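You operate a simulated robot arm through the tools that you are given. There is no shell and no other tool. Be economical: measure what you need, move in short steps, check, and stop when the job is done.

You run a simulated two-armed robot. Do the job below in one go: nothing can be reset, and whatever is moved stays where it is left.

Task
Take the flower press from the wide table drawer and tighten it.
Fine: stand it on the packing table, shut the drawer, hold the press with the other hand and turn the wing nut to the red mark.

Only the result counts: the job must be done as asked and must still hold three seconds after the hand-in. Knocking over, shifting, dropping, spilling or breaking anything else fails it.

Robot
Two 6-joint arms with two-finger parallel grippers on one trunk, on a base that drives. Base frame: it is fixed to the floor where the robot stands at the start and does not move with it; the origin is under the middle of the robot, x ahead of it, y to its left, z up. Lengths are in m, angles in rad, forces in N, time in s.
The left shoulder is at the start at [0.06, 0.187, 0.872], the right one opposite. With the tool pointing down near the work surface each hand reaches from about 0.26 to 0.62 m from the robot's upright axis, wherever it stands, measured 20 degrees to its own side. Places, roughly: wide table drawer [0.6, 0, 0.6]; top of the packing table [0.8, -0.3, 0.7]; wing nut [0.7, 0, 0.7]. Payload 1.57 kg a hand.
The TCP of each hand is the grasp point between the finger pads, 0.03 m short of the fingertips. In the tool frame z runs along the fingers and y along their closing line. The gripper opens to 0.11 m. The fingers are 0.024 m wide and 0.012 m thick; the gripper's body (0.048 by 0.112 m) begins 0.078 m behind the TCP.
Orientation is told as [roll, pitch, yaw] about the base's x, y, z axes, in that order, counted from this pose: with the fingers straight down and closing along the base's y, the tool's x points along the base's -x, its y along +y and its z along -z.

Tools
- The arms move only by the tool arm_command. It takes "left_deltas", "right_deltas" or both (then of equal length, played together; a hand with none holds still); each is a list of rows, each a list of 7 numbers: the shift along the tool's x, y, z in units of 150 mm (1.0 is 150 mm), then the turn, a rotation vector about the tool's x, y, z in units of 90 degrees (1.0 is 90 degrees), then the opening, from 0 (shut) to 1 (fully open). In form: [[x, y, z, wx, wy, wz, gripper], ...]. A call has 1 to 20 rows; each row is the pose to reach, as a shift and turn from the pose commanded when the call began, along the tool's axes at that moment. A call with a number of a shift or a turn outside -1 to 1 is refused whole. Each row takes 0.2 s and may step no farther than 0.05 m and 0.15 rad from the row before; otherwise, or with a gripper value out of range, the whole call is refused. A pose out of reach is approached as far as the arm can. The call stops where the force on the tool passes 70 N (or 10 N more than at its start, if that is more) or the arm is blocked; 0.2 s more then pass. Each finger travels about 0.153 m/s and halts on what it meets, pressing with about 36 N; the grip force reading is that of the motor and also rises with nothing between the fingers. The clock runs only during rows and for 0.2 s after the last one: add rows that repeat a pose to give the fingers time. It gives the time, the measured TCP pose, the force on the tool (base axes), the opening and the grip force at its end, in the units of the frame above (readings bear some noise), and new pictures: "pictures" is both (left out), scene, wrist or none (wrist: the cameras of the hands that moved).
- Cameras (640 x 400 px; columns grow to the right, rows downward): "scene" is now at [0.0182, 0.0062, 1.4147]; the picture's right is [0.09, -1.00, 0.00], its down [-0.74, -0.07, -0.66] and it looks along [0.66, 0.06, -0.75] (base axes); focal length 276 px, centre (320, 200). "left" rides on the left gripper at [0.07, -0.016, -0.141] in its tool frame; the picture's right is [0.23, 0.97, 0.00], its down [-0.86, 0.20, -0.48] and it looks along [-0.47, 0.11, 0.88] (tool axes); focal length 222 px, centre (320, 200). "right" rides on the right gripper at [0.07, 0.016, -0.141] in its tool frame; the picture's right is [-0.23, 0.97, 0.00], its down [-0.86, -0.20, -0.48] and it looks along [-0.47, -0.11, 0.88] (tool axes); focal length 222 px, centre (320, 200). There is no depth. A picture from a camera that has moved, and an enlarged one, comes with that camera's place and axes in the base frame and with its lens.
- raise_lower(by): slides the trunk up (or, below 0, down) by that many m; the arms and the scene camera ride with it, the base frame stays. It gives what a move gives, with no picture.
- base_move(legs): drives the robot by 1 to 6 legs, each [ahead, left, turn to the left] in m, m and rad, along the robot's own axes; the way and the turn of a leg run together, so that a leg with both is an arc; at most 1.5 m and 3.142 rad a leg. The arms and the cameras ride along, it lands a little off, and it stops where it bumps. It gives what a move gives, and a new picture of the scene camera.
- turn_head(pan, tilt): turns the head with the scene camera to pan (to the left, within 1.501 rad either way) and tilt (down, from -0.506 to 1.204), counted from straight ahead of the robot. It gives what a move gives, and a new picture of the scene camera.
- enlarge(camera, box): a new picture of the part [left, top, right, bottom] of that camera's present view, enlarged. It takes no simulated time.
- close_job(): hands the job in; it is judged then, once.

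Go step by step. Nothing tells you exact positions but the pictures and the camera data: compare them with the known pose of the tool, close in by small moves and look again before you grip or let go. The budget is 120 turns and 170 pictures, counting those below and the enlarged ones. Unless the task says otherwise, let go and move clear before handing in, and close with one line.

The tools are called by a JSON object that holds its "op" and its "data". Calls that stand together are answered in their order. arm_command: Moves the arms, as the interface text tells. Its arguments: {"type":"object","properties":{"left_deltas":{"type":"array","items":{"type":"array","items":{"type":"number"}}},"right_deltas":{"type":"array","items":{"type":"array","items":{"type":"number"}}},"pictures":{"type":"string","enum":["both","scene","wrist","none"]}},"required":[]} The other tools are called the same way: raise_lower (by) slides the trunk up or down; base_move (legs) drives the base; turn_head (pan, tilt) turns the head that bears the scene camera; enlarge (camera, box) takes an enlarged picture of a part of a camera's view; close_job () hands the job in.

At the start:

```text
clock: 0.0
left_position: [0.4904, 0.2236, 1.0218]
left_orientation: [0.0, -0.003, 0.003]
left_force: [0.0, -0.4, 0.7]
left_grip_width: 0.1102
left_gripper_force: 0.1
right_position: [0.3829, -0.1358, 0.9583]
right_orientation: [-0.001, 0.002, 0.001]
right_force: [-0.1, -0.7, 0.4]
right_grip_width: 0.1103
right_gripper_force: 0.0
trunk travel left (down, up): [-0.5, 0.49]
robot x, y, heading: [-0.0009, 0.0005, 0.001]
head pan, tilt: [0.087, 0.843]
```

scene: 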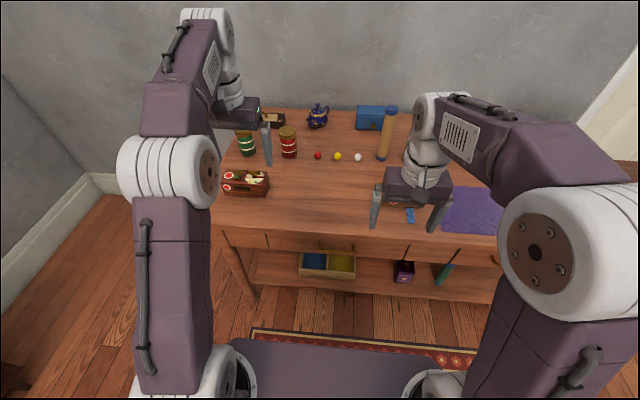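
right: 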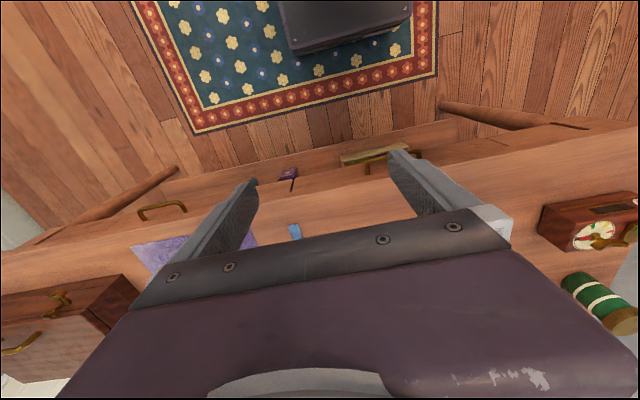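
left: 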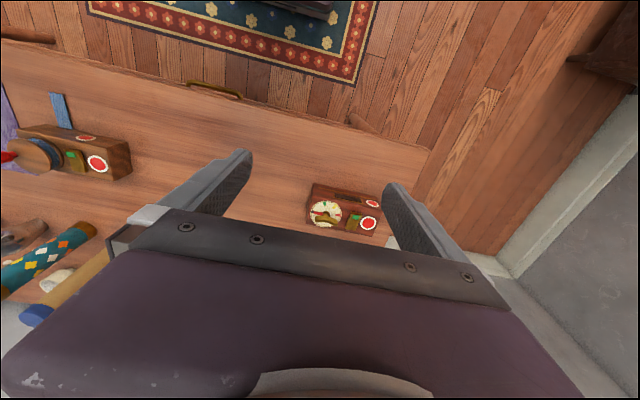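

I see a table ahead with drawers in its front and several objects on top; the arms block part of the view. I'll enlarge the views before moving.

{"op": "enlarge", "data": {"camera": "scene", "box": [200, 90, 520, 310]}}

{"op": "enlarge", "data": {"camera": "right", "box": [0, 120, 640, 400]}}

{"op": "enlarge", "data": {"camera": "left", "box": [0, 60, 420, 320]}}

```text
1.82 times, centred on (360, 200) of scene
camera zoom: at [0.0182, 0.0062, 1.4147], right [0.09, -1.0, 0.0], down [-0.74, -0.07, -0.66], along [0.66, 0.06, -0.75], focal length 501 px, centre (247, 200)
```

zoom: 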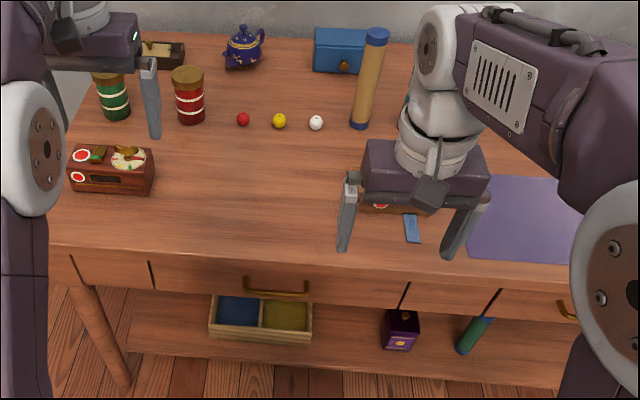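

```text
1.00 times, centred on (320, 260) of right
camera zoom: at [0.3151, -0.1201, 1.0992], right [0.23, 0.97, 0.0], down [0.86, -0.2, 0.48], along [0.47, -0.11, -0.88], focal length 222 px, centre (320, 140)
```

zoom: 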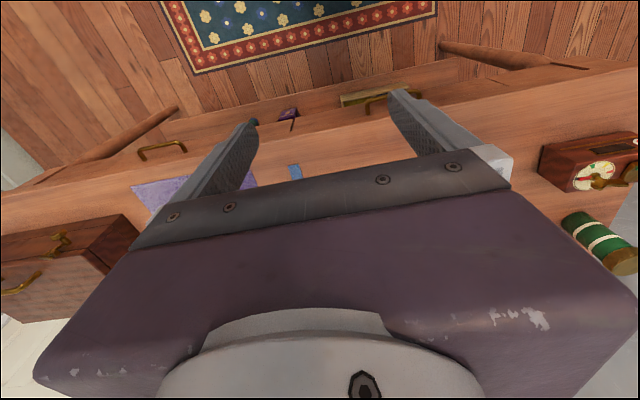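

```text
1.52 times, centred on (210, 190) of left
camera zoom: at [0.4204, 0.2084, 1.1622], right [-0.23, 0.97, 0.0], down [0.85, 0.2, 0.48], along [0.47, 0.11, -0.88], focal length 338 px, centre (488, 215)
```

zoom: 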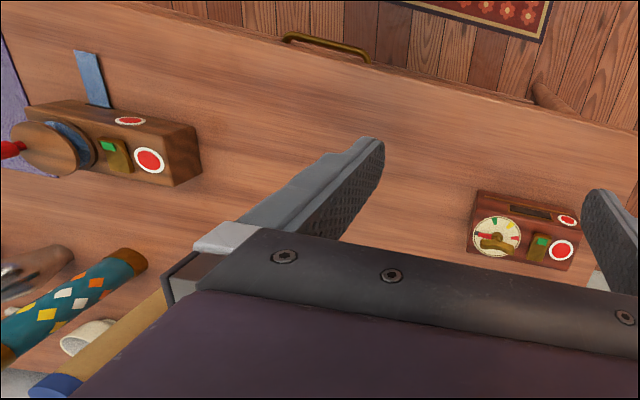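

The wide drawer's handle is at about [0.56, 0, 0.53] and the table front at about x = 0.59. I'll look to the right for any other table, then come back.

{"op": "turn_head", "data": {"pan": -0.9, "tilt": 0.6}}

{"op": "turn_head", "data": {"pan": 0.0, "tilt": 0.7}}

```text
clock: 1.3
left_position: [0.4894, 0.2242, 1.0222]
left_orientation: [0.001, -0.003, 0.002]
left_force: [0.7, 0.9, -0.5]
left_grip_width: 0.11
left_gripper_force: 0.0
right_position: [0.3829, -0.1344, 0.9565]
right_orientation: [0.001, 0.0, 0.0]
right_force: [-0.1, -0.1, -0.6]
right_grip_width: 0.1103
right_gripper_force: 0.1
trunk travel left (down, up): [-0.5, 0.49]
robot x, y, heading: [0.0003, 0.0017, -0.0]
head pan, tilt: [-0.901, 0.6]
camera scene: at [-0.005, -0.0699, 1.4351], right [-0.78, -0.62, 0.0], down [-0.35, 0.44, -0.82], along [0.51, -0.65, -0.57], focal length 276 px, centre (320, 200)
```

scene: 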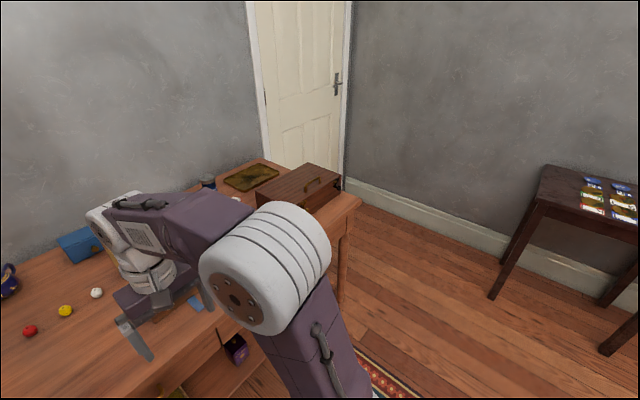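

```text
clock: 2.5
left_position: [0.4904, 0.2236, 1.021]
left_orientation: [0.0, -0.003, 0.003]
left_force: [-0.4, -0.3, -0.2]
left_grip_width: 0.1099
left_gripper_force: 0.0
right_position: [0.383, -0.1349, 0.9582]
right_orientation: [0.001, 0.0, -0.001]
right_force: [-0.2, 0.0, 0.5]
right_grip_width: 0.1099
right_gripper_force: 0.0
trunk travel left (down, up): [-0.5, 0.49]
robot x, y, heading: [0.0029, 0.0022, 0.002]
head pan, tilt: [0.0, 0.7]
camera scene: at [0.025, -0.0008, 1.4265], right [0.0, -1.0, 0.0], down [-0.64, 0.0, -0.76], along [0.76, 0.0, -0.64], focal length 276 px, centre (320, 200)
```

scene: 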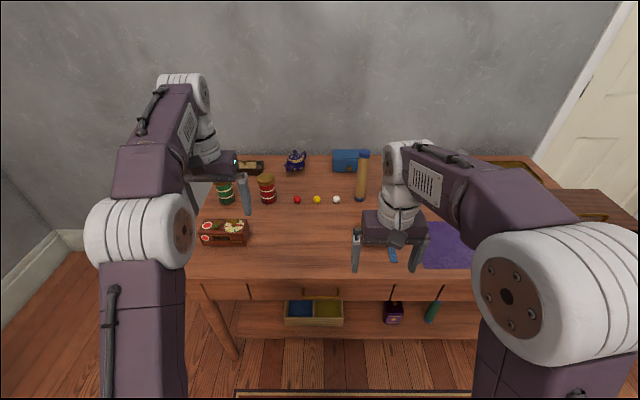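

The other table at the far right is only a small card table, so the packing table is this one. I'll back off to make room for the drawer.

{"op": "base_move", "data": {"legs": [[-0.15, 0, 0]]}}

{"op": "enlarge", "data": {"camera": "scene", "box": [180, 130, 500, 330]}}

```text
clock: 3.8
left_position: [0.3394, 0.2261, 1.0225]
left_orientation: [0.0, -0.002, 0.002]
left_force: [-0.1, -0.3, -0.3]
left_grip_width: 0.1103
left_gripper_force: 0.0
right_position: [0.2339, -0.1345, 0.958]
right_orientation: [0.0, -0.001, 0.0]
right_force: [-0.8, -0.2, -0.1]
right_grip_width: 0.1099
right_gripper_force: 0.1
trunk travel left (down, up): [-0.5, 0.49]
robot x, y, heading: [-0.1484, -0.0009, 0.003]
head pan, tilt: [0.0, 0.7]
camera scene: at [-0.1247, -0.0007, 1.4265], right [0.0, -1.0, 0.0], down [-0.64, 0.0, -0.77], along [0.77, 0.0, -0.64], focal length 276 px, centre (320, 200)
```

scene: 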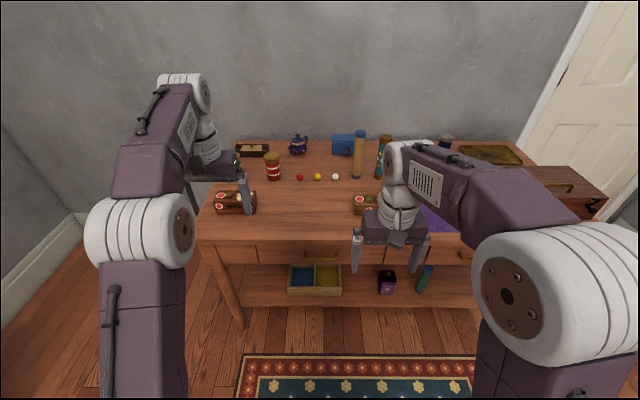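

```text
2.00 times, centred on (340, 230) of scene
camera zoom: at [-0.1247, -0.0007, 1.4265], right [0.0, -1.0, 0.0], down [-0.64, 0.0, -0.77], along [0.77, 0.0, -0.64], focal length 551 px, centre (280, 140)
```

zoom: 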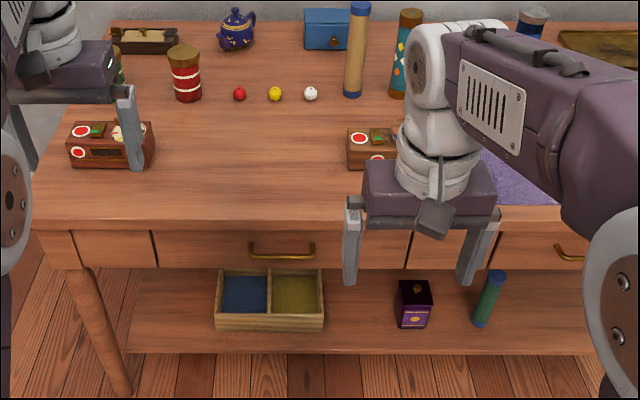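

The drawer handle is in front of me near y = 0. I'll swing the right hand out of the way, and turn the left hand so its fingers point ahead and close vertically.

{"op": "arm_command", "data": {"left_deltas": [[0, -0.06, 0.06, -0.05, -0.05, 0.05, 1], [0, -0.12, 0.12, -0.1, -0.1, 0.1, 1], [0, -0.18, 0.18, -0.15, -0.15, 0.15, 1], [0, -0.24, 0.24, -0.2, -0.2, 0.2, 1], [0, -0.3, 0.3, -0.25, -0.25, 0.25, 1], [0, -0.36, 0.36, -0.3, -0.3, 0.3, 1], [0, -0.42, 0.42, -0.35, -0.35, 0.35, 1], [0, -0.48, 0.48, -0.4, -0.4, 0.4, 1], [0, -0.54, 0.54, -0.45, -0.45, 0.45, 1], [0, -0.6, 0.6, -0.5, -0.5, 0.5, 1], [0, -0.66, 0.66, -0.55, -0.55, 0.55, 1], [0, -0.72, 0.72, -0.6, -0.6, 0.6, 1], [0, -0.78, 0.78, -0.65, -0.65, 0.65, 1], [0, -0.84, 0.84, -0.7, -0.7, 0.7, 1], [0, -0.9, 0.9, -0.74, -0.74, 0.74, 1], [0, -1, 1, -0.77, -0.77, 0.77, 1], [0, -1, 1, -0.77, -0.77, 0.77, 1]], "right_deltas": [[0, -0.1, -0.05, 0, 0, 0, 1], [0, -0.2, -0.1, 0, 0, 0, 1], [0, -0.3, -0.15, 0, 0, 0, 1], [0, -0.4, -0.2, 0, 0, 0, 1], [0, -0.5, -0.25, 0, 0, 0, 1], [0, -0.6, -0.3, 0, 0, 0, 1], [0, -0.7, -0.3, 0, 0, 0, 1], [0, -0.8, -0.3, 0, 0, 0, 1], [0, -0.9, -0.3, 0, 0, 0, 1], [0, -1, -0.3, 0, 0, 0, 1], [0, -1, -0.3, 0, 0, 0, 1], [0, -1, -0.3, 0, 0, 0, 1], [0, -1, -0.3, 0, 0, 0, 1], [0, -1, -0.3, 0, 0, 0, 1], [0, -1, -0.3, 0, 0, 0, 1], [0, -1, -0.3, 0, 0, 0, 1], [0, -1, -0.3, 0, 0, 0, 1]]}}

```text
clock: 7.4
left_position: [0.342, 0.0752, 0.8716]
left_orientation: [1.573, 0.0, -1.573]
left_force: [0.2, -0.2, -0.9]
left_grip_width: 0.1099
left_gripper_force: 0.0
right_position: [0.2348, -0.2837, 1.0033]
right_orientation: [-0.001, -0.001, 0.002]
right_force: [0.3, -0.5, -0.3]
right_grip_width: 0.1101
right_gripper_force: 0.1
trunk travel left (down, up): [-0.5, 0.49]
robot x, y, heading: [-0.1494, -0.0005, 0.003]
head pan, tilt: [0.0, 0.7]
camera scene: at [-0.1241, -0.0005, 1.4265], right [0.0, -1.0, 0.0], down [-0.64, 0.0, -0.77], along [0.77, 0.0, -0.64], focal length 276 px, centre (320, 200)
camera right: at [0.1671, -0.2691, 1.1444], right [0.23, 0.97, 0.0], down [0.86, -0.2, 0.48], along [0.47, -0.11, -0.88], focal length 222 px, centre (320, 200)
camera left: at [0.2008, 0.1455, 0.854], right [0.0, 0.23, 0.97], down [-0.48, -0.86, 0.2], along [0.88, -0.47, 0.11], focal length 222 px, centre (320, 200)
```

scene: 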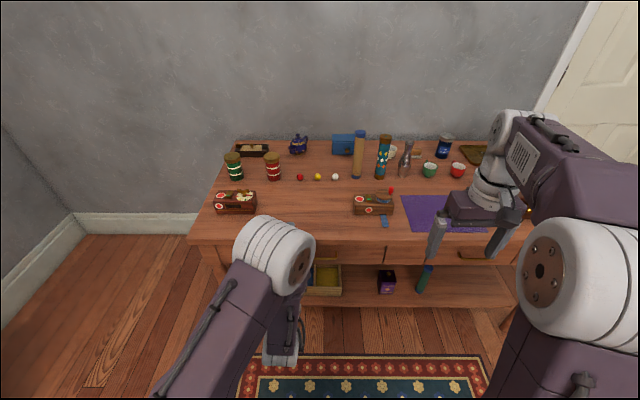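
right: 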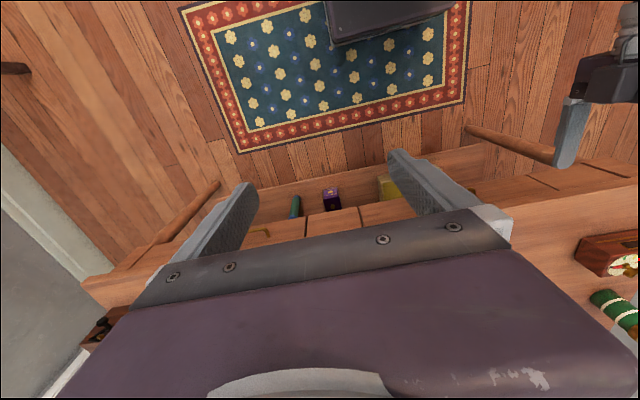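
left: 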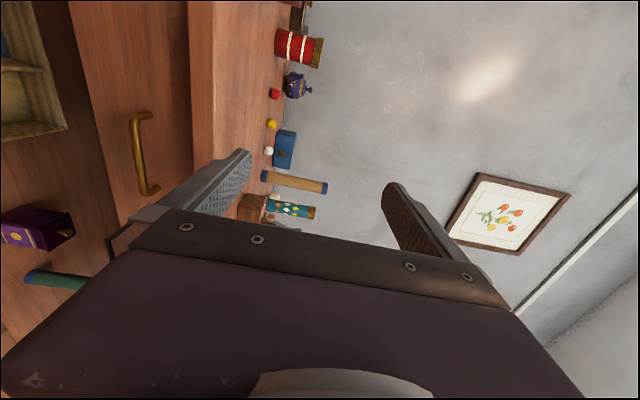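

Combining the views, the table top is actually at z ≈ 0.71 with its edge at x ≈ 0.52, and the handle is near [0.50, 0, 0.63]. I'll bring the left hand in line with the handle.

{"op": "arm_command", "data": {"left_deltas": [[-0.1, -0.2, 0, 0, 0, 0, 1], [-0.2, -0.4, 0, 0, 0, 0, 1], [-0.3, -0.6, 0, 0, 0, 0, 1], [-0.4, -0.8, 0, 0, 0, 0, 1], [-0.5, -1, 0, 0, 0, 0, 1], [-0.5, -1, 0, 0, 0, 0, 1]], "pictures": "none"}}

{"op": "arm_command", "data": {"left_deltas": [[0, -0.2, 0, 0, 0, 0, 1], [0, -0.4, 0.1, 0, 0, 0, 0.8], [0, -0.6, 0.2, 0, 0, 0, 0.6], [0, -0.6, 0.2, 0, 0, 0, 0.6]]}}

```text
clock: 8.8
left_position: [0.3419, -0.0018, 0.7227]
left_orientation: [1.572, -0.001, -1.568]
left_force: [0.0, -0.5, 0.4]
left_grip_width: 0.11
left_gripper_force: 0.0
right_position: [0.2343, -0.2843, 1.0027]
right_orientation: [0.001, 0.0, 0.002]
right_force: [-0.4, 0.4, 0.6]
right_grip_width: 0.11
right_gripper_force: 0.1
trunk travel left (down, up): [-0.5, 0.49]
robot x, y, heading: [-0.1496, -0.0027, 0.0]
head pan, tilt: [0.0, 0.7]
```

```text
clock: 9.8
left_position: [0.3717, -0.0001, 0.6352]
left_orientation: [1.573, 0.001, -1.568]
left_force: [0.1, 0.4, 0.8]
left_grip_width: 0.0661
left_gripper_force: 0.1
right_position: [0.2356, -0.2833, 1.0022]
right_orientation: [0.0, -0.001, 0.001]
right_force: [0.1, 0.1, -0.4]
right_grip_width: 0.11
right_gripper_force: 0.0
trunk travel left (down, up): [-0.5, 0.49]
robot x, y, heading: [-0.1466, 0.0008, 0.002]
head pan, tilt: [0.0, 0.7]
camera scene: at [-0.124, -0.001, 1.4265], right [0.0, -1.0, 0.0], down [-0.64, 0.0, -0.77], along [0.77, 0.0, -0.64], focal length 276 px, centre (320, 200)
camera left: at [0.2304, 0.0703, 0.6167], right [0.0, 0.23, 0.97], down [-0.48, -0.86, 0.2], along [0.88, -0.46, 0.11], focal length 222 px, centre (320, 200)
```

scene: 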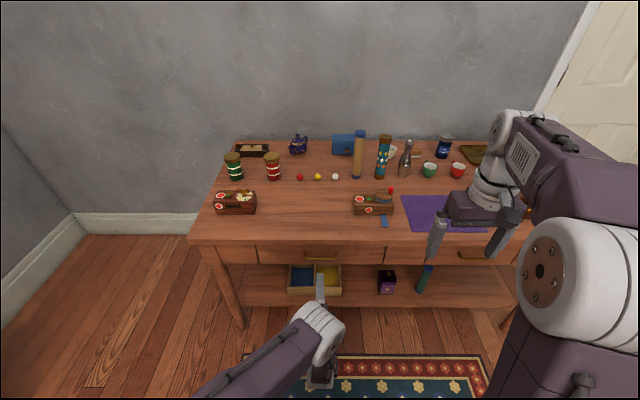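
left: 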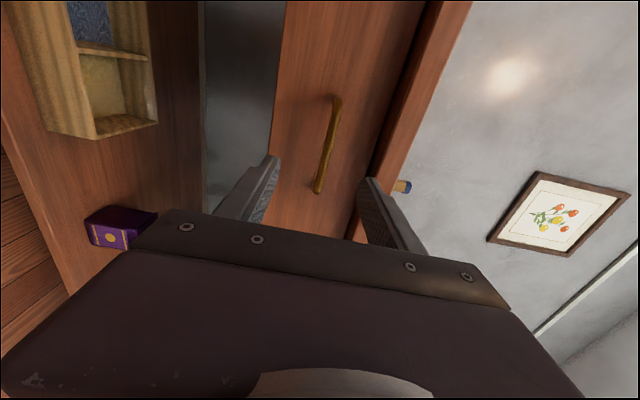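

The handle triangulates to about [0.49, 0, 0.64]. I'll advance with the fingers straddling it.

{"op": "arm_command", "data": {"left_deltas": [[0, 0.04, 0.2, 0, 0, 0, 0.6], [0, 0.04, 0.4, 0, 0, 0, 0.6], [0, 0.04, 0.6, 0, 0, 0, 0.6], [0, 0.04, 0.6, 0, 0, 0, 0.6]], "pictures": "wrist"}}

```text
clock: 10.8
left_position: [0.4623, 0.0014, 0.6388]
left_orientation: [1.57, 0.001, -1.571]
left_force: [0.9, -0.1, -0.6]
left_grip_width: 0.066
left_gripper_force: 0.2
right_position: [0.2361, -0.2845, 1.004]
right_orientation: [-0.001, 0.001, 0.002]
right_force: [-0.5, 0.0, -0.4]
right_grip_width: 0.1102
right_gripper_force: 0.0
trunk travel left (down, up): [-0.5, 0.49]
robot x, y, heading: [-0.1492, 0.0008, 0.007]
head pan, tilt: [0.0, 0.7]
camera left: at [0.3211, 0.0707, 0.6218], right [0.0, 0.23, 0.97], down [-0.48, -0.86, 0.2], along [0.88, -0.46, 0.11], focal length 222 px, centre (320, 200)
```

left: 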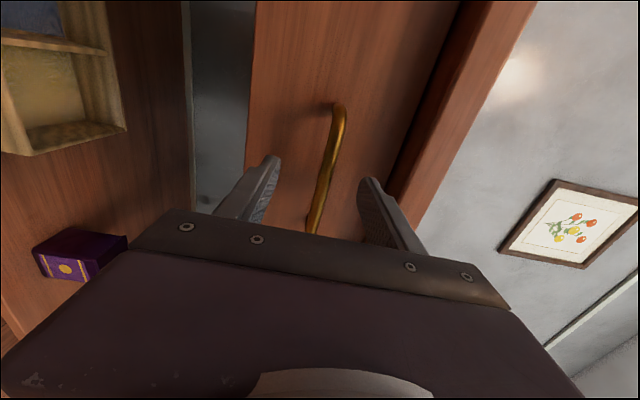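

{"op": "arm_command", "data": {"left_deltas": [[0, 0.02, 0.1, 0, 0, 0, 0.6], [0, 0.02, 0.2, 0, 0, 0, 0.6], [0, 0.02, 0.2, 0, 0, 0, 0.6]], "pictures": "wrist"}}

```text
clock: 11.6
left_position: [0.4868, 0.0005, 0.6423]
left_orientation: [1.572, 0.004, -1.572]
left_force: [-63.8, 1.4, -8.4]
left_grip_width: 0.0592
left_gripper_force: 0.1
right_position: [0.2297, -0.2836, 1.0057]
right_orientation: [0.001, -0.005, 0.003]
right_force: [-0.6, -0.9, -0.3]
right_grip_width: 0.1098
right_gripper_force: 0.0
trunk travel left (down, up): [-0.5, 0.49]
robot x, y, heading: [-0.1524, -0.0026, 0.006]
head pan, tilt: [0.0, 0.7]
camera left: at [0.3454, 0.0704, 0.6247], right [0.0, 0.22, 0.97], down [-0.48, -0.86, 0.2], along [0.88, -0.47, 0.11], focal length 222 px, centre (320, 200)
```

left: 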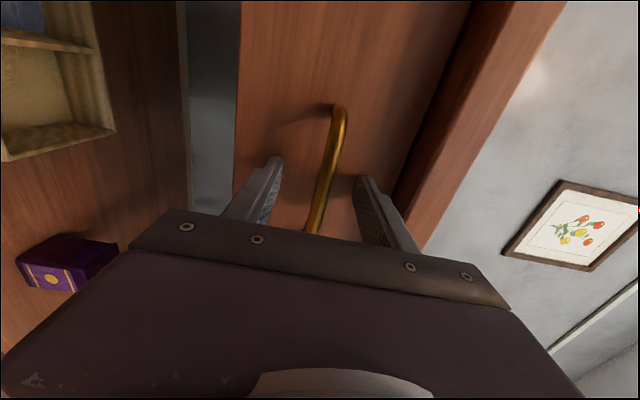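

The fingertips touch the drawer front (x ≈ 0.517), and the bar lies between the pads. I'll ease off a little and close.

{"op": "arm_command", "data": {"left_deltas": [[0, 0, -0.05, 0, 0, 0, 0.6], [0, 0, -0.05, 0, 0, 0, 0.3], [0, 0, -0.05, 0, 0, 0, 0], [0, 0, -0.05, 0, 0, 0, 0], [0, 0, -0.05, 0, 0, 0, 0]], "pictures": "wrist"}}

```text
clock: 12.8
left_position: [0.4859, 0.0008, 0.6434]
left_orientation: [1.575, -0.001, -1.567]
left_force: [-7.1, 2.4, -3.0]
left_grip_width: 0.0105
left_gripper_force: 28.4
right_position: [0.2345, -0.2831, 1.0034]
right_orientation: [0.001, 0.0, 0.003]
right_force: [-0.1, 0.5, 0.2]
right_grip_width: 0.1102
right_gripper_force: 0.0
trunk travel left (down, up): [-0.5, 0.49]
robot x, y, heading: [-0.147, 0.0037, -0.001]
head pan, tilt: [0.0, 0.7]
camera left: at [0.3449, 0.0701, 0.6247], right [-0.01, 0.23, 0.97], down [-0.48, -0.86, 0.2], along [0.88, -0.46, 0.11], focal length 222 px, centre (320, 200)
```

left: 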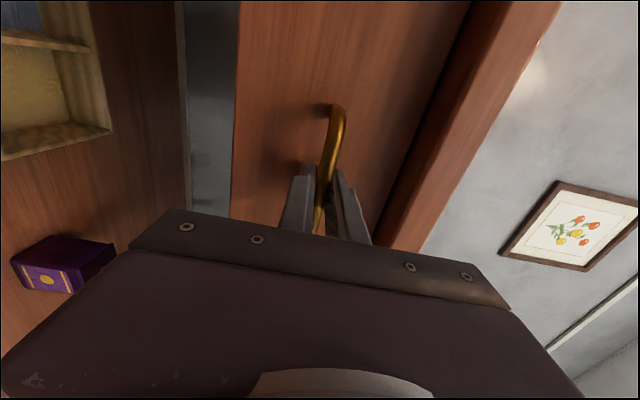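

The bar is gripped. I'll pull the drawer out with the arm.

{"op": "arm_command", "data": {"left_deltas": [[0, 0, -0.1, 0, 0, 0, 0], [0, 0, -0.2, 0, 0, 0, 0], [0, 0, -0.3, 0, 0, 0, 0], [0, 0, -0.4, 0, 0, 0, 0], [0, 0, -0.5, 0, 0, 0, 0], [0, 0, -0.6, 0, 0, 0, 0], [0, 0, -0.7, 0, 0, 0, 0], [0, 0, -0.8, 0, 0, 0, 0], [0, 0, -0.9, 0, 0, 0, 0], [0, 0, -1, 0, 0, 0, 0], [0, 0, -1, 0, 0, 0, 0]], "pictures": "scene"}}

```text
clock: 15.2
left_position: [0.333, 0.0009, 0.643]
left_orientation: [1.576, 0.0, -1.568]
left_force: [1.6, 14.1, 21.3]
left_grip_width: 0.0109
left_gripper_force: 28.6
right_position: [0.2343, -0.2829, 1.0046]
right_orientation: [-0.003, -0.002, 0.002]
right_force: [-0.7, -1.0, 0.5]
right_grip_width: 0.11
right_gripper_force: 0.0
trunk travel left (down, up): [-0.5, 0.49]
robot x, y, heading: [-0.1509, -0.0026, 0.004]
head pan, tilt: [0.0, 0.7]
camera scene: at [-0.1264, 0.0013, 1.4266], right [0.0, -1.0, 0.0], down [-0.64, 0.0, -0.77], along [0.77, 0.0, -0.64], focal length 276 px, centre (320, 200)
```

scene: 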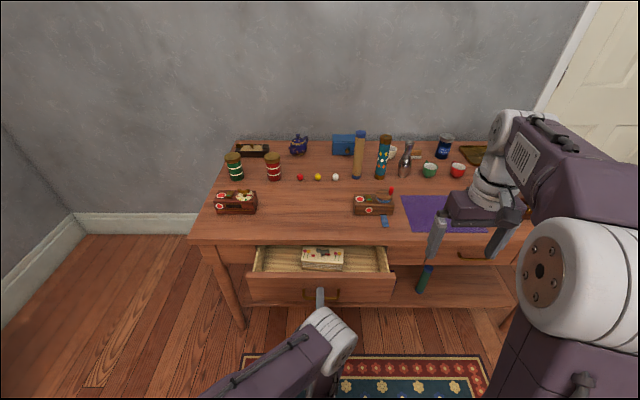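

The drawer comes out and the press shows in it near the middle. I'll pull it a bit further and look closely.

{"op": "arm_command", "data": {"left_deltas": [[0, 0, -0.1, 0, 0, 0, 0], [0, 0, -0.2, 0, 0, 0, 0], [0, 0, -0.3, 0, 0, 0, 0], [0, 0, -0.4, 0, 0, 0, 0], [0, 0, -0.5, 0, 0, 0, 0], [0, 0, -0.6, 0, 0, 0, 0], [0, 0, -0.6, 0, 0, 0, 0]], "pictures": "scene"}}

{"op": "enlarge", "data": {"camera": "scene", "box": [220, 220, 420, 345]}}

```text
clock: 16.6
left_position: [0.273, 0.0005, 0.6452]
left_orientation: [1.539, -0.051, -1.512]
left_force: [-0.3, -0.4, -89.4]
left_grip_width: 0.0159
left_gripper_force: 31.7
right_position: [0.2414, -0.2851, 0.9991]
right_orientation: [0.0, 0.007, 0.0]
right_force: [0.2, -0.2, 0.2]
right_grip_width: 0.1099
right_gripper_force: 0.0
trunk travel left (down, up): [-0.5, 0.49]
robot x, y, heading: [-0.1496, 0.0031, -0.001]
head pan, tilt: [0.0, 0.7]
stopped in row 6 (left hand): the force on the tool passed its limit (the readings are from after the stop); the commanded pose is now the measured one
camera scene: at [-0.1147, -0.0017, 1.4245], right [0.0, -1.0, 0.0], down [-0.65, 0.0, -0.76], along [0.76, 0.0, -0.65], focal length 276 px, centre (320, 200)
```

scene: 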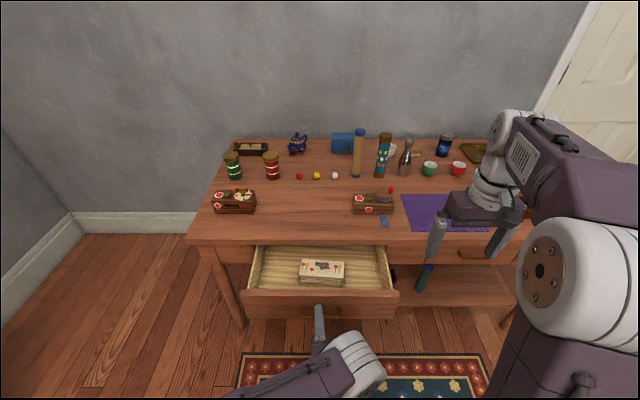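

```text
3.20 times, centred on (320, 282) of scene
camera zoom: at [-0.1147, -0.0017, 1.4245], right [0.0, -1.0, 0.0], down [-0.65, 0.0, -0.76], along [0.76, 0.0, -0.65], focal length 882 px, centre (320, -64)
```

zoom: 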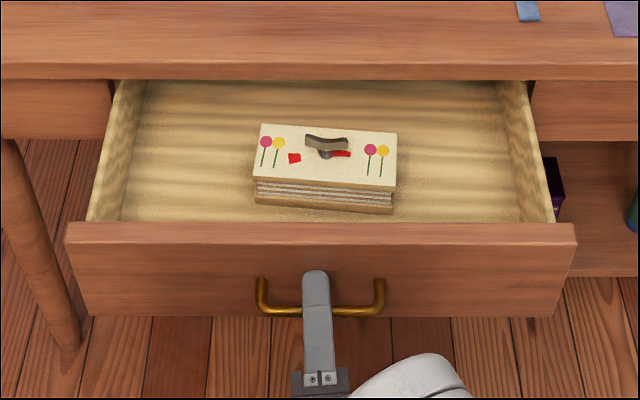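

The drawer is open about 0.21 m; the press (≈0.145 × 0.07 m) lies at about [0.445, -0.005], with the wing nut on top. I'll release the handle, back the left hand off and lift it clear.

{"op": "arm_command", "data": {"left_deltas": [[0, 0, 0, 0, 0, 0, 0.2], [0, 0, 0, 0, 0, 0, 0.4], [0, 0, 0, 0, 0, 0, 0.4], [0, 0, -0.2, 0, 0, 0, 0.4], [0, 0, -0.4, 0, 0, 0, 0.4], [0, 0, -0.4, 0, 0, 0, 0.4]], "pictures": "wrist"}}

```text
clock: 17.9
left_position: [0.254, 0.0467, 0.6647]
left_orientation: [1.579, -0.112, -1.315]
left_force: [0.7, -5.6, -14.8]
left_grip_width: 0.0573
left_gripper_force: 7.4
right_position: [0.235, -0.2846, 1.0013]
right_orientation: [-0.001, 0.002, -0.003]
right_force: [0.4, 0.2, 0.5]
right_grip_width: 0.1099
right_gripper_force: 0.0
trunk travel left (down, up): [-0.5, 0.49]
robot x, y, heading: [-0.1509, -0.0024, -0.002]
head pan, tilt: [0.0, 0.7]
stopped in row 6 (left hand): the arm was blocked; the commanded pose is now the measured one
camera left: at [0.101, 0.0769, 0.6388], right [-0.09, 0.32, 0.94], down [-0.26, -0.92, 0.29], along [0.96, -0.22, 0.16], focal length 222 px, centre (320, 200)
```

left: 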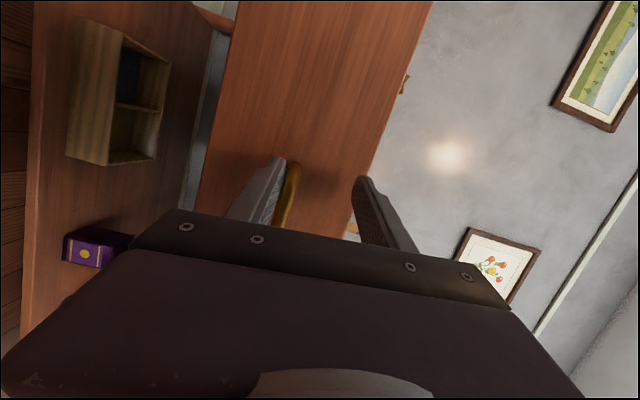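

The arm folds against its own limits here, so I'll lower the hand slightly off the bar and let the base carry it back instead.

{"op": "arm_command", "data": {"left_deltas": [[0, -0.08, 0, 0, 0, 0, 0.5], [0, -0.08, 0, 0, 0, 0, 0.5]], "pictures": "none"}}

{"op": "base_move", "data": {"legs": [[-0.12, 0, 0]]}}

```text
clock: 18.5
left_position: [0.2597, 0.0356, 0.6657]
left_orientation: [1.592, -0.14, -1.319]
left_force: [-0.3, 2.6, -5.1]
left_grip_width: 0.059
left_gripper_force: 1.9
right_position: [0.2351, -0.2861, 1.0022]
right_orientation: [0.001, -0.001, -0.003]
right_force: [-0.1, -0.6, 0.2]
right_grip_width: 0.1101
right_gripper_force: 0.1
trunk travel left (down, up): [-0.5, 0.49]
robot x, y, heading: [-0.15, -0.0032, -0.002]
head pan, tilt: [0.0, 0.7]
```

```text
clock: 19.7
left_position: [0.1399, 0.0348, 0.6668]
left_orientation: [1.591, -0.143, -1.318]
left_force: [0.6, -0.2, -0.7]
left_grip_width: 0.0547
left_gripper_force: 0.1
right_position: [0.1159, -0.2856, 1.0033]
right_orientation: [-0.001, 0.0, -0.003]
right_force: [-0.3, -0.2, 1.0]
right_grip_width: 0.1099
right_gripper_force: 0.1
trunk travel left (down, up): [-0.5, 0.49]
robot x, y, heading: [-0.2676, 0.0001, -0.0]
head pan, tilt: [0.0, 0.7]
camera scene: at [-0.2429, -0.0017, 1.4265], right [0.0, -1.0, 0.0], down [-0.64, 0.0, -0.77], along [0.77, 0.0, -0.64], focal length 276 px, centre (320, 200)
```

scene: 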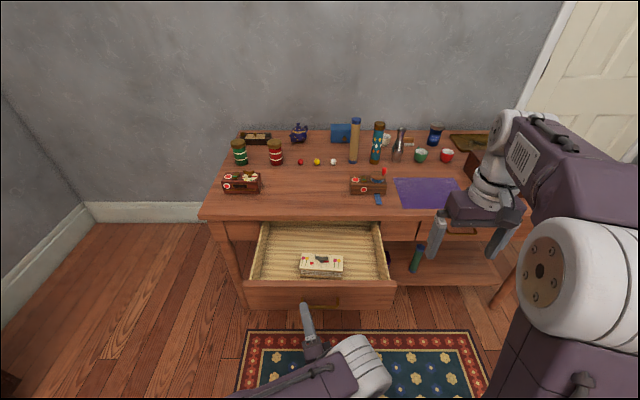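

The hand is off the handle. Now I'll raise the left hand out to the left and bring the right hand toward a fingers-down pose, turned so it closes along x.

{"op": "arm_command", "data": {"left_deltas": [[0, 0.2, 0, 0, 0, 0, 0.5], [0.1, 0.4, 0, 0, 0, 0, 0.5], [0.3, 0.6, 0, 0, 0, 0, 0.5], [0.5, 0.8, 0, 0, 0, 0, 0.3], [0.7, 1, 0, 0, 0, 0, 0.1], [0.9, 1, 0, 0, 0, 0, 0], [1, 1, 0, 0, 0, 0, 0], [1, 1, 0, 0, 0, 0, 0]], "pictures": "none"}}

{"op": "arm_command", "data": {"right_deltas": [[0, 0, 0, 0, 0, 0.09, 1], [0, 0, 0, 0, 0, 0.18, 1], [0, 0, 0, 0, 0, 0.27, 1], [0, 0, 0, 0, 0, 0.36, 1], [0, 0, 0, 0, 0, 0.45, 1], [0, 0, 0, 0, 0, 0.54, 1], [0, 0, 0, 0, 0, 0.63, 1], [0, 0, 0, 0, 0, 0.72, 1], [0, 0, 0, 0, 0, 0.81, 1], [0, 0, 0, 0, 0, 0.9, 1], [0, 0, 0, 0, 0, 1, 1], [0, 0, 0, 0, 0, 1, 1]], "pictures": "both"}}

```text
clock: 20.7
left_position: [0.1434, 0.074, 0.7611]
left_orientation: [1.656, -0.334, -1.324]
left_force: [0.0, -0.2, 0.1]
left_grip_width: 0.0329
left_gripper_force: 0.0
right_position: [0.1161, -0.2863, 1.0029]
right_orientation: [0.0, 0.001, -0.001]
right_force: [-0.4, 0.9, 0.0]
right_grip_width: 0.1101
right_gripper_force: 0.1
trunk travel left (down, up): [-0.5, 0.49]
robot x, y, heading: [-0.2692, -0.002, -0.004]
head pan, tilt: [0.0, 0.7]
stopped in row 4 (left hand): the arm was blocked; the commanded pose is now the measured one
```

```text
refused: row 11 steps farther than a row can; nothing moved
```

{"op": "arm_command", "data": {"left_deltas": [[0, 0, 0.2, 0, 0, 0, 0.2], [0, 0.1, 0.4, 0, 0, 0, 0], [0.2, 0.3, 0.5, 0, 0, 0, 0], [0.4, 0.5, 0.5, 0, 0, 0, 0], [0.6, 0.7, 0.5, 0, 0, 0, 0], [0.8, 0.9, 0.5, 0, 0, 0, 0], [1, 1, 0.5, 0, 0, 0, 0], [1, 1, 0.5, 0, 0, 0, 0]], "pictures": "none"}}

{"op": "arm_command", "data": {"right_deltas": [[0, 0, 0, 0, 0, -0.09, 1], [0, 0, 0, 0, 0, -0.18, 1], [0, 0, 0, 0, 0, -0.27, 1], [0, 0, 0, 0, 0, -0.36, 1], [0, 0, 0, 0, 0, -0.45, 1], [0, 0, 0, 0, 0, -0.54, 1], [0, 0, 0, 0, 0, -0.63, 1], [0, 0, 0, 0, 0, -0.72, 1], [0, 0, 0, 0, 0, -0.81, 1], [0, 0, 0, 0, 0, -0.9, 1], [0, 0, 0, 0, 0, -0.99, 1], [0, 0, 0, 0, 0, -1, 1]], "pictures": "scene"}}

```text
clock: 22.5
left_position: [0.2227, 0.2509, 0.8718]
left_orientation: [1.655, -0.331, -1.323]
left_force: [-0.3, -0.1, 0.2]
left_grip_width: 0.0001
left_gripper_force: 21.4
left hand out of reach, approached as far as the arm can: row 4, 5, 6, 7, 8
right_position: [0.1162, -0.2866, 1.0024]
right_orientation: [0.0, -0.002, -0.002]
right_force: [0.0, 1.2, -0.4]
right_grip_width: 0.1103
right_gripper_force: 0.0
trunk travel left (down, up): [-0.5, 0.49]
robot x, y, heading: [-0.2651, -0.0032, -0.004]
head pan, tilt: [0.0, 0.7]
```

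```text
clock: 25.1
left_position: [0.2242, 0.2511, 0.8714]
left_orientation: [1.654, -0.329, -1.323]
left_force: [-0.7, 0.2, 0.1]
left_grip_width: 0.0
left_gripper_force: 21.8
right_position: [0.1169, -0.2852, 1.0028]
right_orientation: [0.0, 0.001, 1.569]
right_force: [-0.2, -0.3, 0.4]
right_grip_width: 0.11
right_gripper_force: 0.0
trunk travel left (down, up): [-0.5, 0.49]
robot x, y, heading: [-0.267, -0.0002, -0.001]
head pan, tilt: [0.0, 0.7]
camera scene: at [-0.2416, -0.0015, 1.4265], right [0.0, -1.0, 0.0], down [-0.64, 0.0, -0.76], along [0.76, 0.0, -0.64], focal length 276 px, centre (320, 200)
```

scene: 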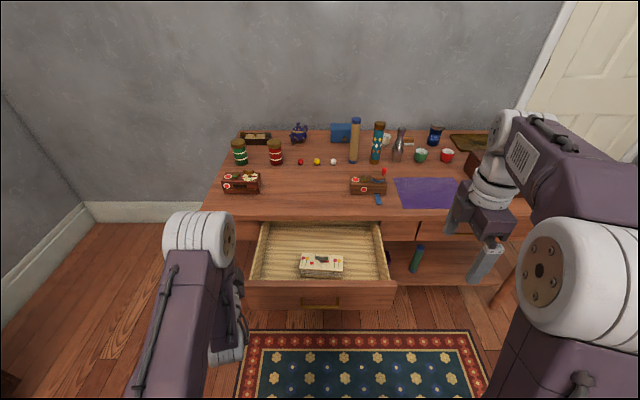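

The right hand is yawed 90° and the left hand is clear. I'll drive closer and a bit left so the right hand can reach the press.

{"op": "base_move", "data": {"legs": [[0.16, 0.06, 0]]}}

{"op": "enlarge", "data": {"camera": "scene", "box": [220, 220, 460, 370]}}

```text
clock: 26.6
left_position: [0.3878, 0.3123, 0.8707]
left_orientation: [1.654, -0.329, -1.319]
left_force: [-0.1, 0.5, 0.2]
left_grip_width: 0.0
left_gripper_force: 21.0
right_position: [0.2818, -0.2243, 1.0021]
right_orientation: [0.002, -0.001, 1.572]
right_force: [-1.1, -0.3, 1.2]
right_grip_width: 0.1103
right_gripper_force: 0.0
trunk travel left (down, up): [-0.5, 0.49]
robot x, y, heading: [-0.0999, 0.0609, 0.005]
head pan, tilt: [0.0, 0.7]
camera scene: at [-0.0772, 0.0593, 1.4265], right [0.0, -1.0, 0.0], down [-0.64, 0.0, -0.76], along [0.76, 0.0, -0.64], focal length 276 px, centre (320, 200)
```

scene: 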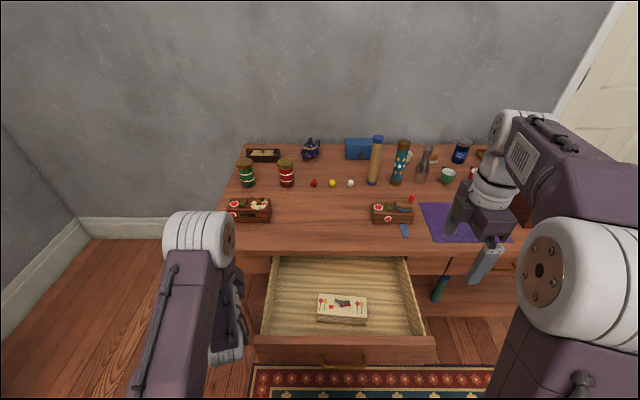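

```text
2.67 times, centred on (340, 295) of scene
camera zoom: at [-0.0772, 0.0593, 1.4265], right [0.0, -1.0, 0.0], down [-0.64, 0.0, -0.76], along [0.76, 0.0, -0.64], focal length 735 px, centre (267, -53)
```

zoom: 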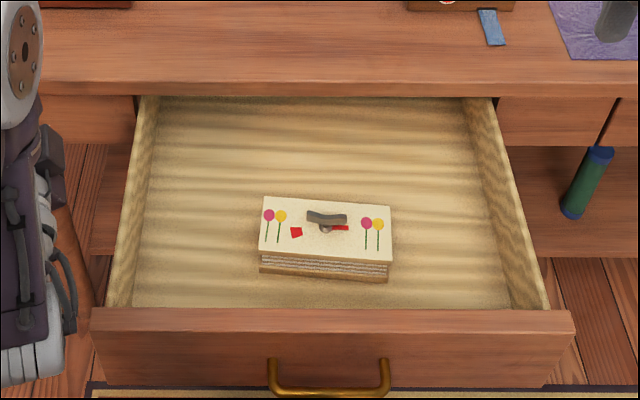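

The drawer slid out further as I backed off (handle now x ≈ 0.19); the press is at about [0.36, -0.01] with its length along y. I'll bring the right hand above it and look.

{"op": "arm_command", "data": {"right_deltas": [[-0.2, -0.1, 0, 0, 0, 0, 1], [-0.4, -0.2, 0.1, 0, 0, 0, 1], [-0.6, -0.3, 0.3, 0, 0, 0, 1], [-0.8, -0.4, 0.5, 0, 0, 0, 1], [-1, -0.5, 0.6, 0, 0, 0, 1], [-1, -0.5, 0.6, 0, 0, 0, 1]], "pictures": "none"}}

{"op": "arm_command", "data": {"right_deltas": [[-0.2, 0, 0.2, 0, 0, 0, 1], [-0.4, 0, 0.4, 0, 0, 0, 1], [-0.44, 0, 0.5, 0, 0, 0.05, 1], [-0.44, 0, 0.5, 0, 0, 0.05, 1]]}}

```text
clock: 27.9
left_position: [0.3862, 0.3122, 0.8712]
left_orientation: [1.654, -0.33, -1.322]
left_force: [0.3, 0.0, 0.7]
left_grip_width: 0.0
left_gripper_force: 21.5
right_position: [0.3585, -0.0754, 0.9141]
right_orientation: [0.001, -0.001, 1.572]
right_force: [0.1, -0.4, -0.3]
right_grip_width: 0.1099
right_gripper_force: 0.1
trunk travel left (down, up): [-0.5, 0.49]
robot x, y, heading: [-0.1016, 0.0621, 0.001]
head pan, tilt: [0.0, 0.7]
```

```text
clock: 28.9
left_position: [0.3868, 0.3113, 0.8704]
left_orientation: [1.655, -0.332, -1.32]
left_force: [-0.7, -1.2, 0.1]
left_grip_width: 0.0001
left_gripper_force: 21.1
right_position: [0.3583, -0.0094, 0.8384]
right_orientation: [0.001, 0.0, 1.494]
right_force: [-0.8, 0.1, -0.4]
right_grip_width: 0.1099
right_gripper_force: 0.0
trunk travel left (down, up): [-0.5, 0.49]
robot x, y, heading: [-0.1023, 0.0552, 0.004]
head pan, tilt: [0.0, 0.7]
camera scene: at [-0.0783, 0.059, 1.4265], right [0.0, -1.0, 0.0], down [-0.64, 0.0, -0.76], along [0.76, 0.0, -0.64], focal length 276 px, centre (320, 200)
camera right: at [0.3371, -0.0774, 0.9793], right [-0.95, 0.3, 0.0], down [0.27, 0.84, 0.48], along [0.14, 0.46, -0.88], focal length 222 px, centre (320, 200)
```

scene: 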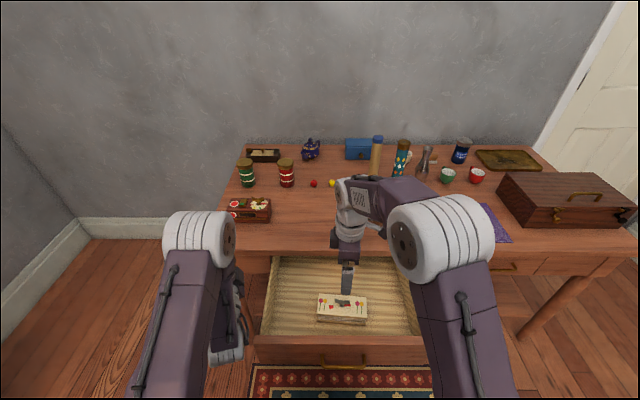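
right: 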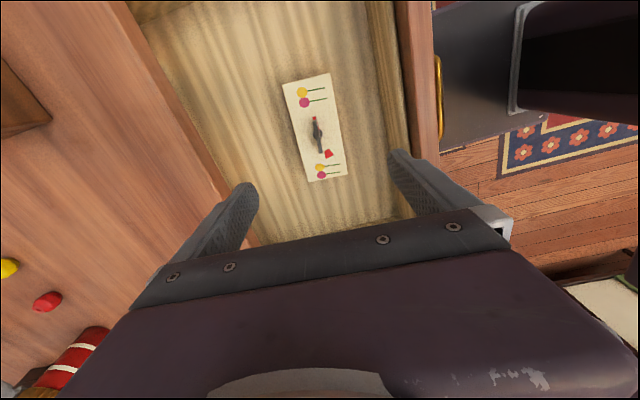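

{"op": "enlarge", "data": {"camera": "right", "box": [250, 60, 390, 200]}}

```text
2.86 times, centred on (320, 130) of right
camera zoom: at [0.3371, -0.0774, 0.9793], right [-0.95, 0.3, 0.0], down [0.27, 0.84, 0.48], along [0.14, 0.46, -0.88], focal length 635 px, centre (320, 400)
```

zoom: 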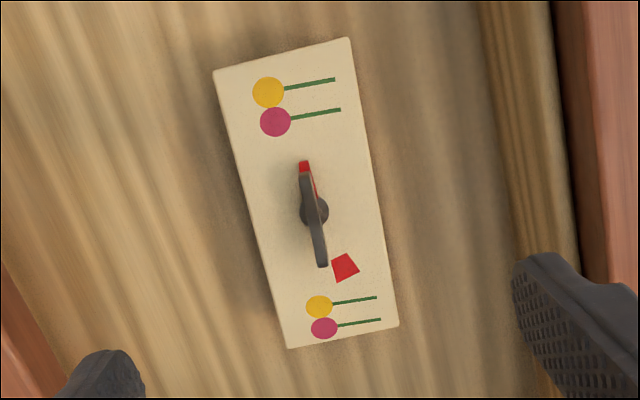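

The press top is at z ≈ 0.64, length ≈ 0.146; the nut's red tip points to −y, and the red mark lies about 160° clockwise from it. I'll lower the right hand around the press.

{"op": "arm_command", "data": {"right_deltas": [[0.04, 0, 0.25, 0, 0, 0, 1], [0.04, 0, 0.5, 0, 0, 0, 1], [0.04, 0, 0.75, 0, 0, 0, 1], [0.04, 0, 0.9, 0, 0, 0, 1], [0.04, 0, 0.9, 0, 0, 0, 1]], "pictures": "wrist"}}

```text
clock: 30.1
left_position: [0.3864, 0.3116, 0.8721]
left_orientation: [1.655, -0.329, -1.321]
left_force: [0.3, 0.4, 0.4]
left_grip_width: 0.0002
left_gripper_force: 21.3
right_position: [0.3576, -0.0148, 0.7029]
right_orientation: [0.001, -0.001, 1.494]
right_force: [-1.1, 1.3, -0.7]
right_grip_width: 0.11
right_gripper_force: 0.0
trunk travel left (down, up): [-0.5, 0.49]
robot x, y, heading: [-0.1025, 0.0604, 0.002]
head pan, tilt: [0.0, 0.7]
camera right: at [0.3373, -0.0838, 0.8439], right [-0.95, 0.3, 0.0], down [0.27, 0.84, 0.48], along [0.14, 0.46, -0.88], focal length 222 px, centre (320, 200)
```

right: 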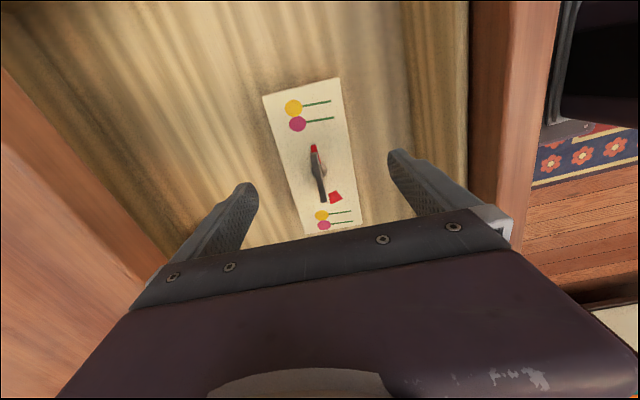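

{"op": "arm_command", "data": {"right_deltas": [[0, 0, 0.15, 0, 0, 0, 1], [0, 0, 0.3, 0, 0, 0, 1], [0, 0, 0.38, 0, 0, 0, 1], [0, 0, 0.44, 0, 0, 0, 1], [0, 0, 0.44, 0, 0, 0, 1]], "pictures": "wrist"}}

```text
clock: 31.4
left_position: [0.3879, 0.3124, 0.8723]
left_orientation: [1.656, -0.331, -1.322]
left_force: [0.0, -0.3, 0.3]
left_grip_width: 0.0
left_gripper_force: 21.3
right_position: [0.3557, -0.0151, 0.6376]
right_orientation: [-0.001, 0.0, 1.495]
right_force: [-0.6, 0.3, 1.1]
right_grip_width: 0.1099
right_gripper_force: 0.0
trunk travel left (down, up): [-0.5, 0.49]
robot x, y, heading: [-0.1031, 0.0595, 0.0]
head pan, tilt: [0.0, 0.7]
camera right: at [0.3358, -0.0848, 0.7781], right [-0.95, 0.3, 0.0], down [0.26, 0.84, 0.48], along [0.14, 0.46, -0.88], focal length 222 px, centre (320, 200)
```

right: 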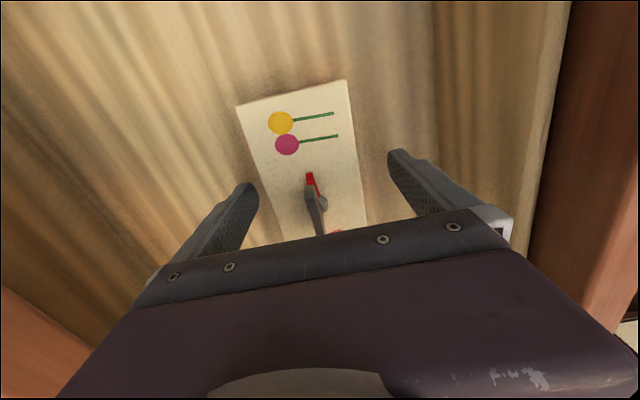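

{"op": "arm_command", "data": {"right_deltas": [[0, 0, 0.01, 0, 0, 0, 0.7], [0, 0, 0.01, 0, 0, 0, 0.4], [0, 0, 0.01, 0, 0, 0, 0.2], [0, 0, 0.01, 0, 0, 0, 0.2], [0, 0, 0.01, 0, 0, 0, 0.2]], "pictures": "wrist"}}

```text
clock: 32.5
left_position: [0.3858, 0.3128, 0.8712]
left_orientation: [1.657, -0.331, -1.321]
left_force: [-0.5, 0.0, -0.1]
left_grip_width: 0.0002
left_gripper_force: 21.4
right_position: [0.356, -0.0144, 0.6342]
right_orientation: [-0.001, 0.001, 1.494]
right_force: [1.9, 0.0, 3.7]
right_grip_width: 0.0674
right_gripper_force: 36.0
trunk travel left (down, up): [-0.5, 0.49]
robot x, y, heading: [-0.1059, 0.0615, -0.001]
head pan, tilt: [0.0, 0.7]
camera right: at [0.336, -0.0843, 0.7763], right [-0.95, 0.3, 0.0], down [0.26, 0.84, 0.48], along [0.14, 0.46, -0.88], focal length 222 px, centre (320, 200)
```

right: 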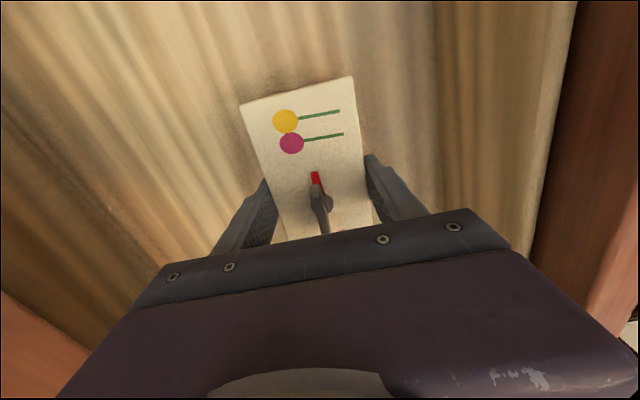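

Gripped at 0.067 m width. Lifting straight up, clear of the drawer.

{"op": "arm_command", "data": {"right_deltas": [[0, 0, -0.1, 0, 0, 0, 0.2], [0, 0, -0.25, 0, 0, 0, 0.2], [0, 0, -0.45, 0, 0, 0, 0.2], [0, 0, -0.65, 0, 0, 0, 0.2], [0, 0, -0.85, 0, 0, 0, 0.2], [0, 0, -1, 0, 0, 0, 0.2], [0, 0, -1, 0, 0, 0, 0.2]], "pictures": "none"}}

{"op": "arm_command", "data": {"right_deltas": [[0.2, 0, -0.1, 0, 0, 0, 0.2], [0.4, 0, -0.2, 0, 0, 0, 0.2], [0.6, 0, -0.4, 0, 0, 0, 0.2], [0.8, 0, -0.6, 0, 0, 0, 0.2], [1, 0, -0.8, 0, 0, 0, 0.2], [1, 0, -0.8, 0, 0, 0, 0.2]]}}

```text
clock: 34.1
left_position: [0.3873, 0.3125, 0.8712]
left_orientation: [1.653, -0.331, -1.321]
left_force: [-0.3, -0.2, 0.0]
left_grip_width: 0.0
left_gripper_force: 22.0
right_position: [0.356, -0.0153, 0.7849]
right_orientation: [0.001, 0.0, 1.495]
right_force: [0.7, -0.1, -2.7]
right_grip_width: 0.0676
right_gripper_force: 35.6
trunk travel left (down, up): [-0.5, 0.49]
robot x, y, heading: [-0.1057, 0.0592, 0.002]
head pan, tilt: [0.0, 0.7]
```

```text
clock: 35.5
left_position: [0.3866, 0.3123, 0.8727]
left_orientation: [1.653, -0.329, -1.322]
left_force: [-0.7, 0.2, 0.7]
left_grip_width: 0.0001
left_gripper_force: 21.3
right_position: [0.3446, -0.1654, 0.903]
right_orientation: [0.001, 0.001, 1.494]
right_force: [0.3, -1.3, -3.0]
right_grip_width: 0.0676
right_gripper_force: 36.3
trunk travel left (down, up): [-0.5, 0.49]
robot x, y, heading: [-0.1026, 0.0585, 0.002]
head pan, tilt: [0.0, 0.7]
camera scene: at [-0.0776, 0.0591, 1.4265], right [0.0, -1.0, 0.0], down [-0.64, 0.0, -0.76], along [0.76, 0.0, -0.64], focal length 276 px, centre (320, 200)
camera right: at [0.3244, -0.2346, 1.0446], right [-0.95, 0.3, 0.0], down [0.27, 0.84, 0.48], along [0.14, 0.46, -0.88], focal length 222 px, centre (320, 200)
```

scene: 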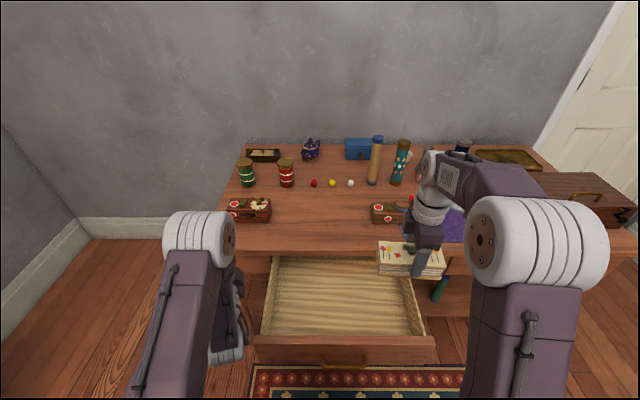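
right: 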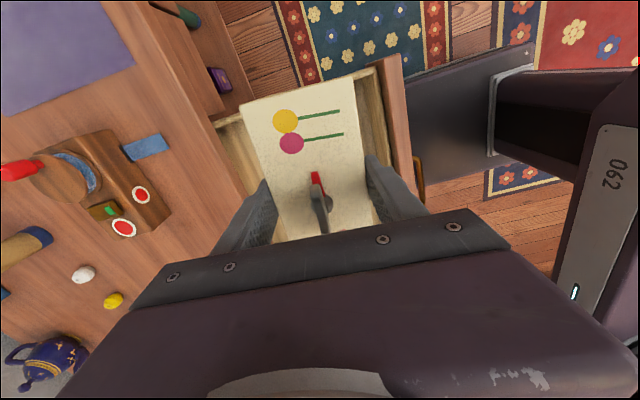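

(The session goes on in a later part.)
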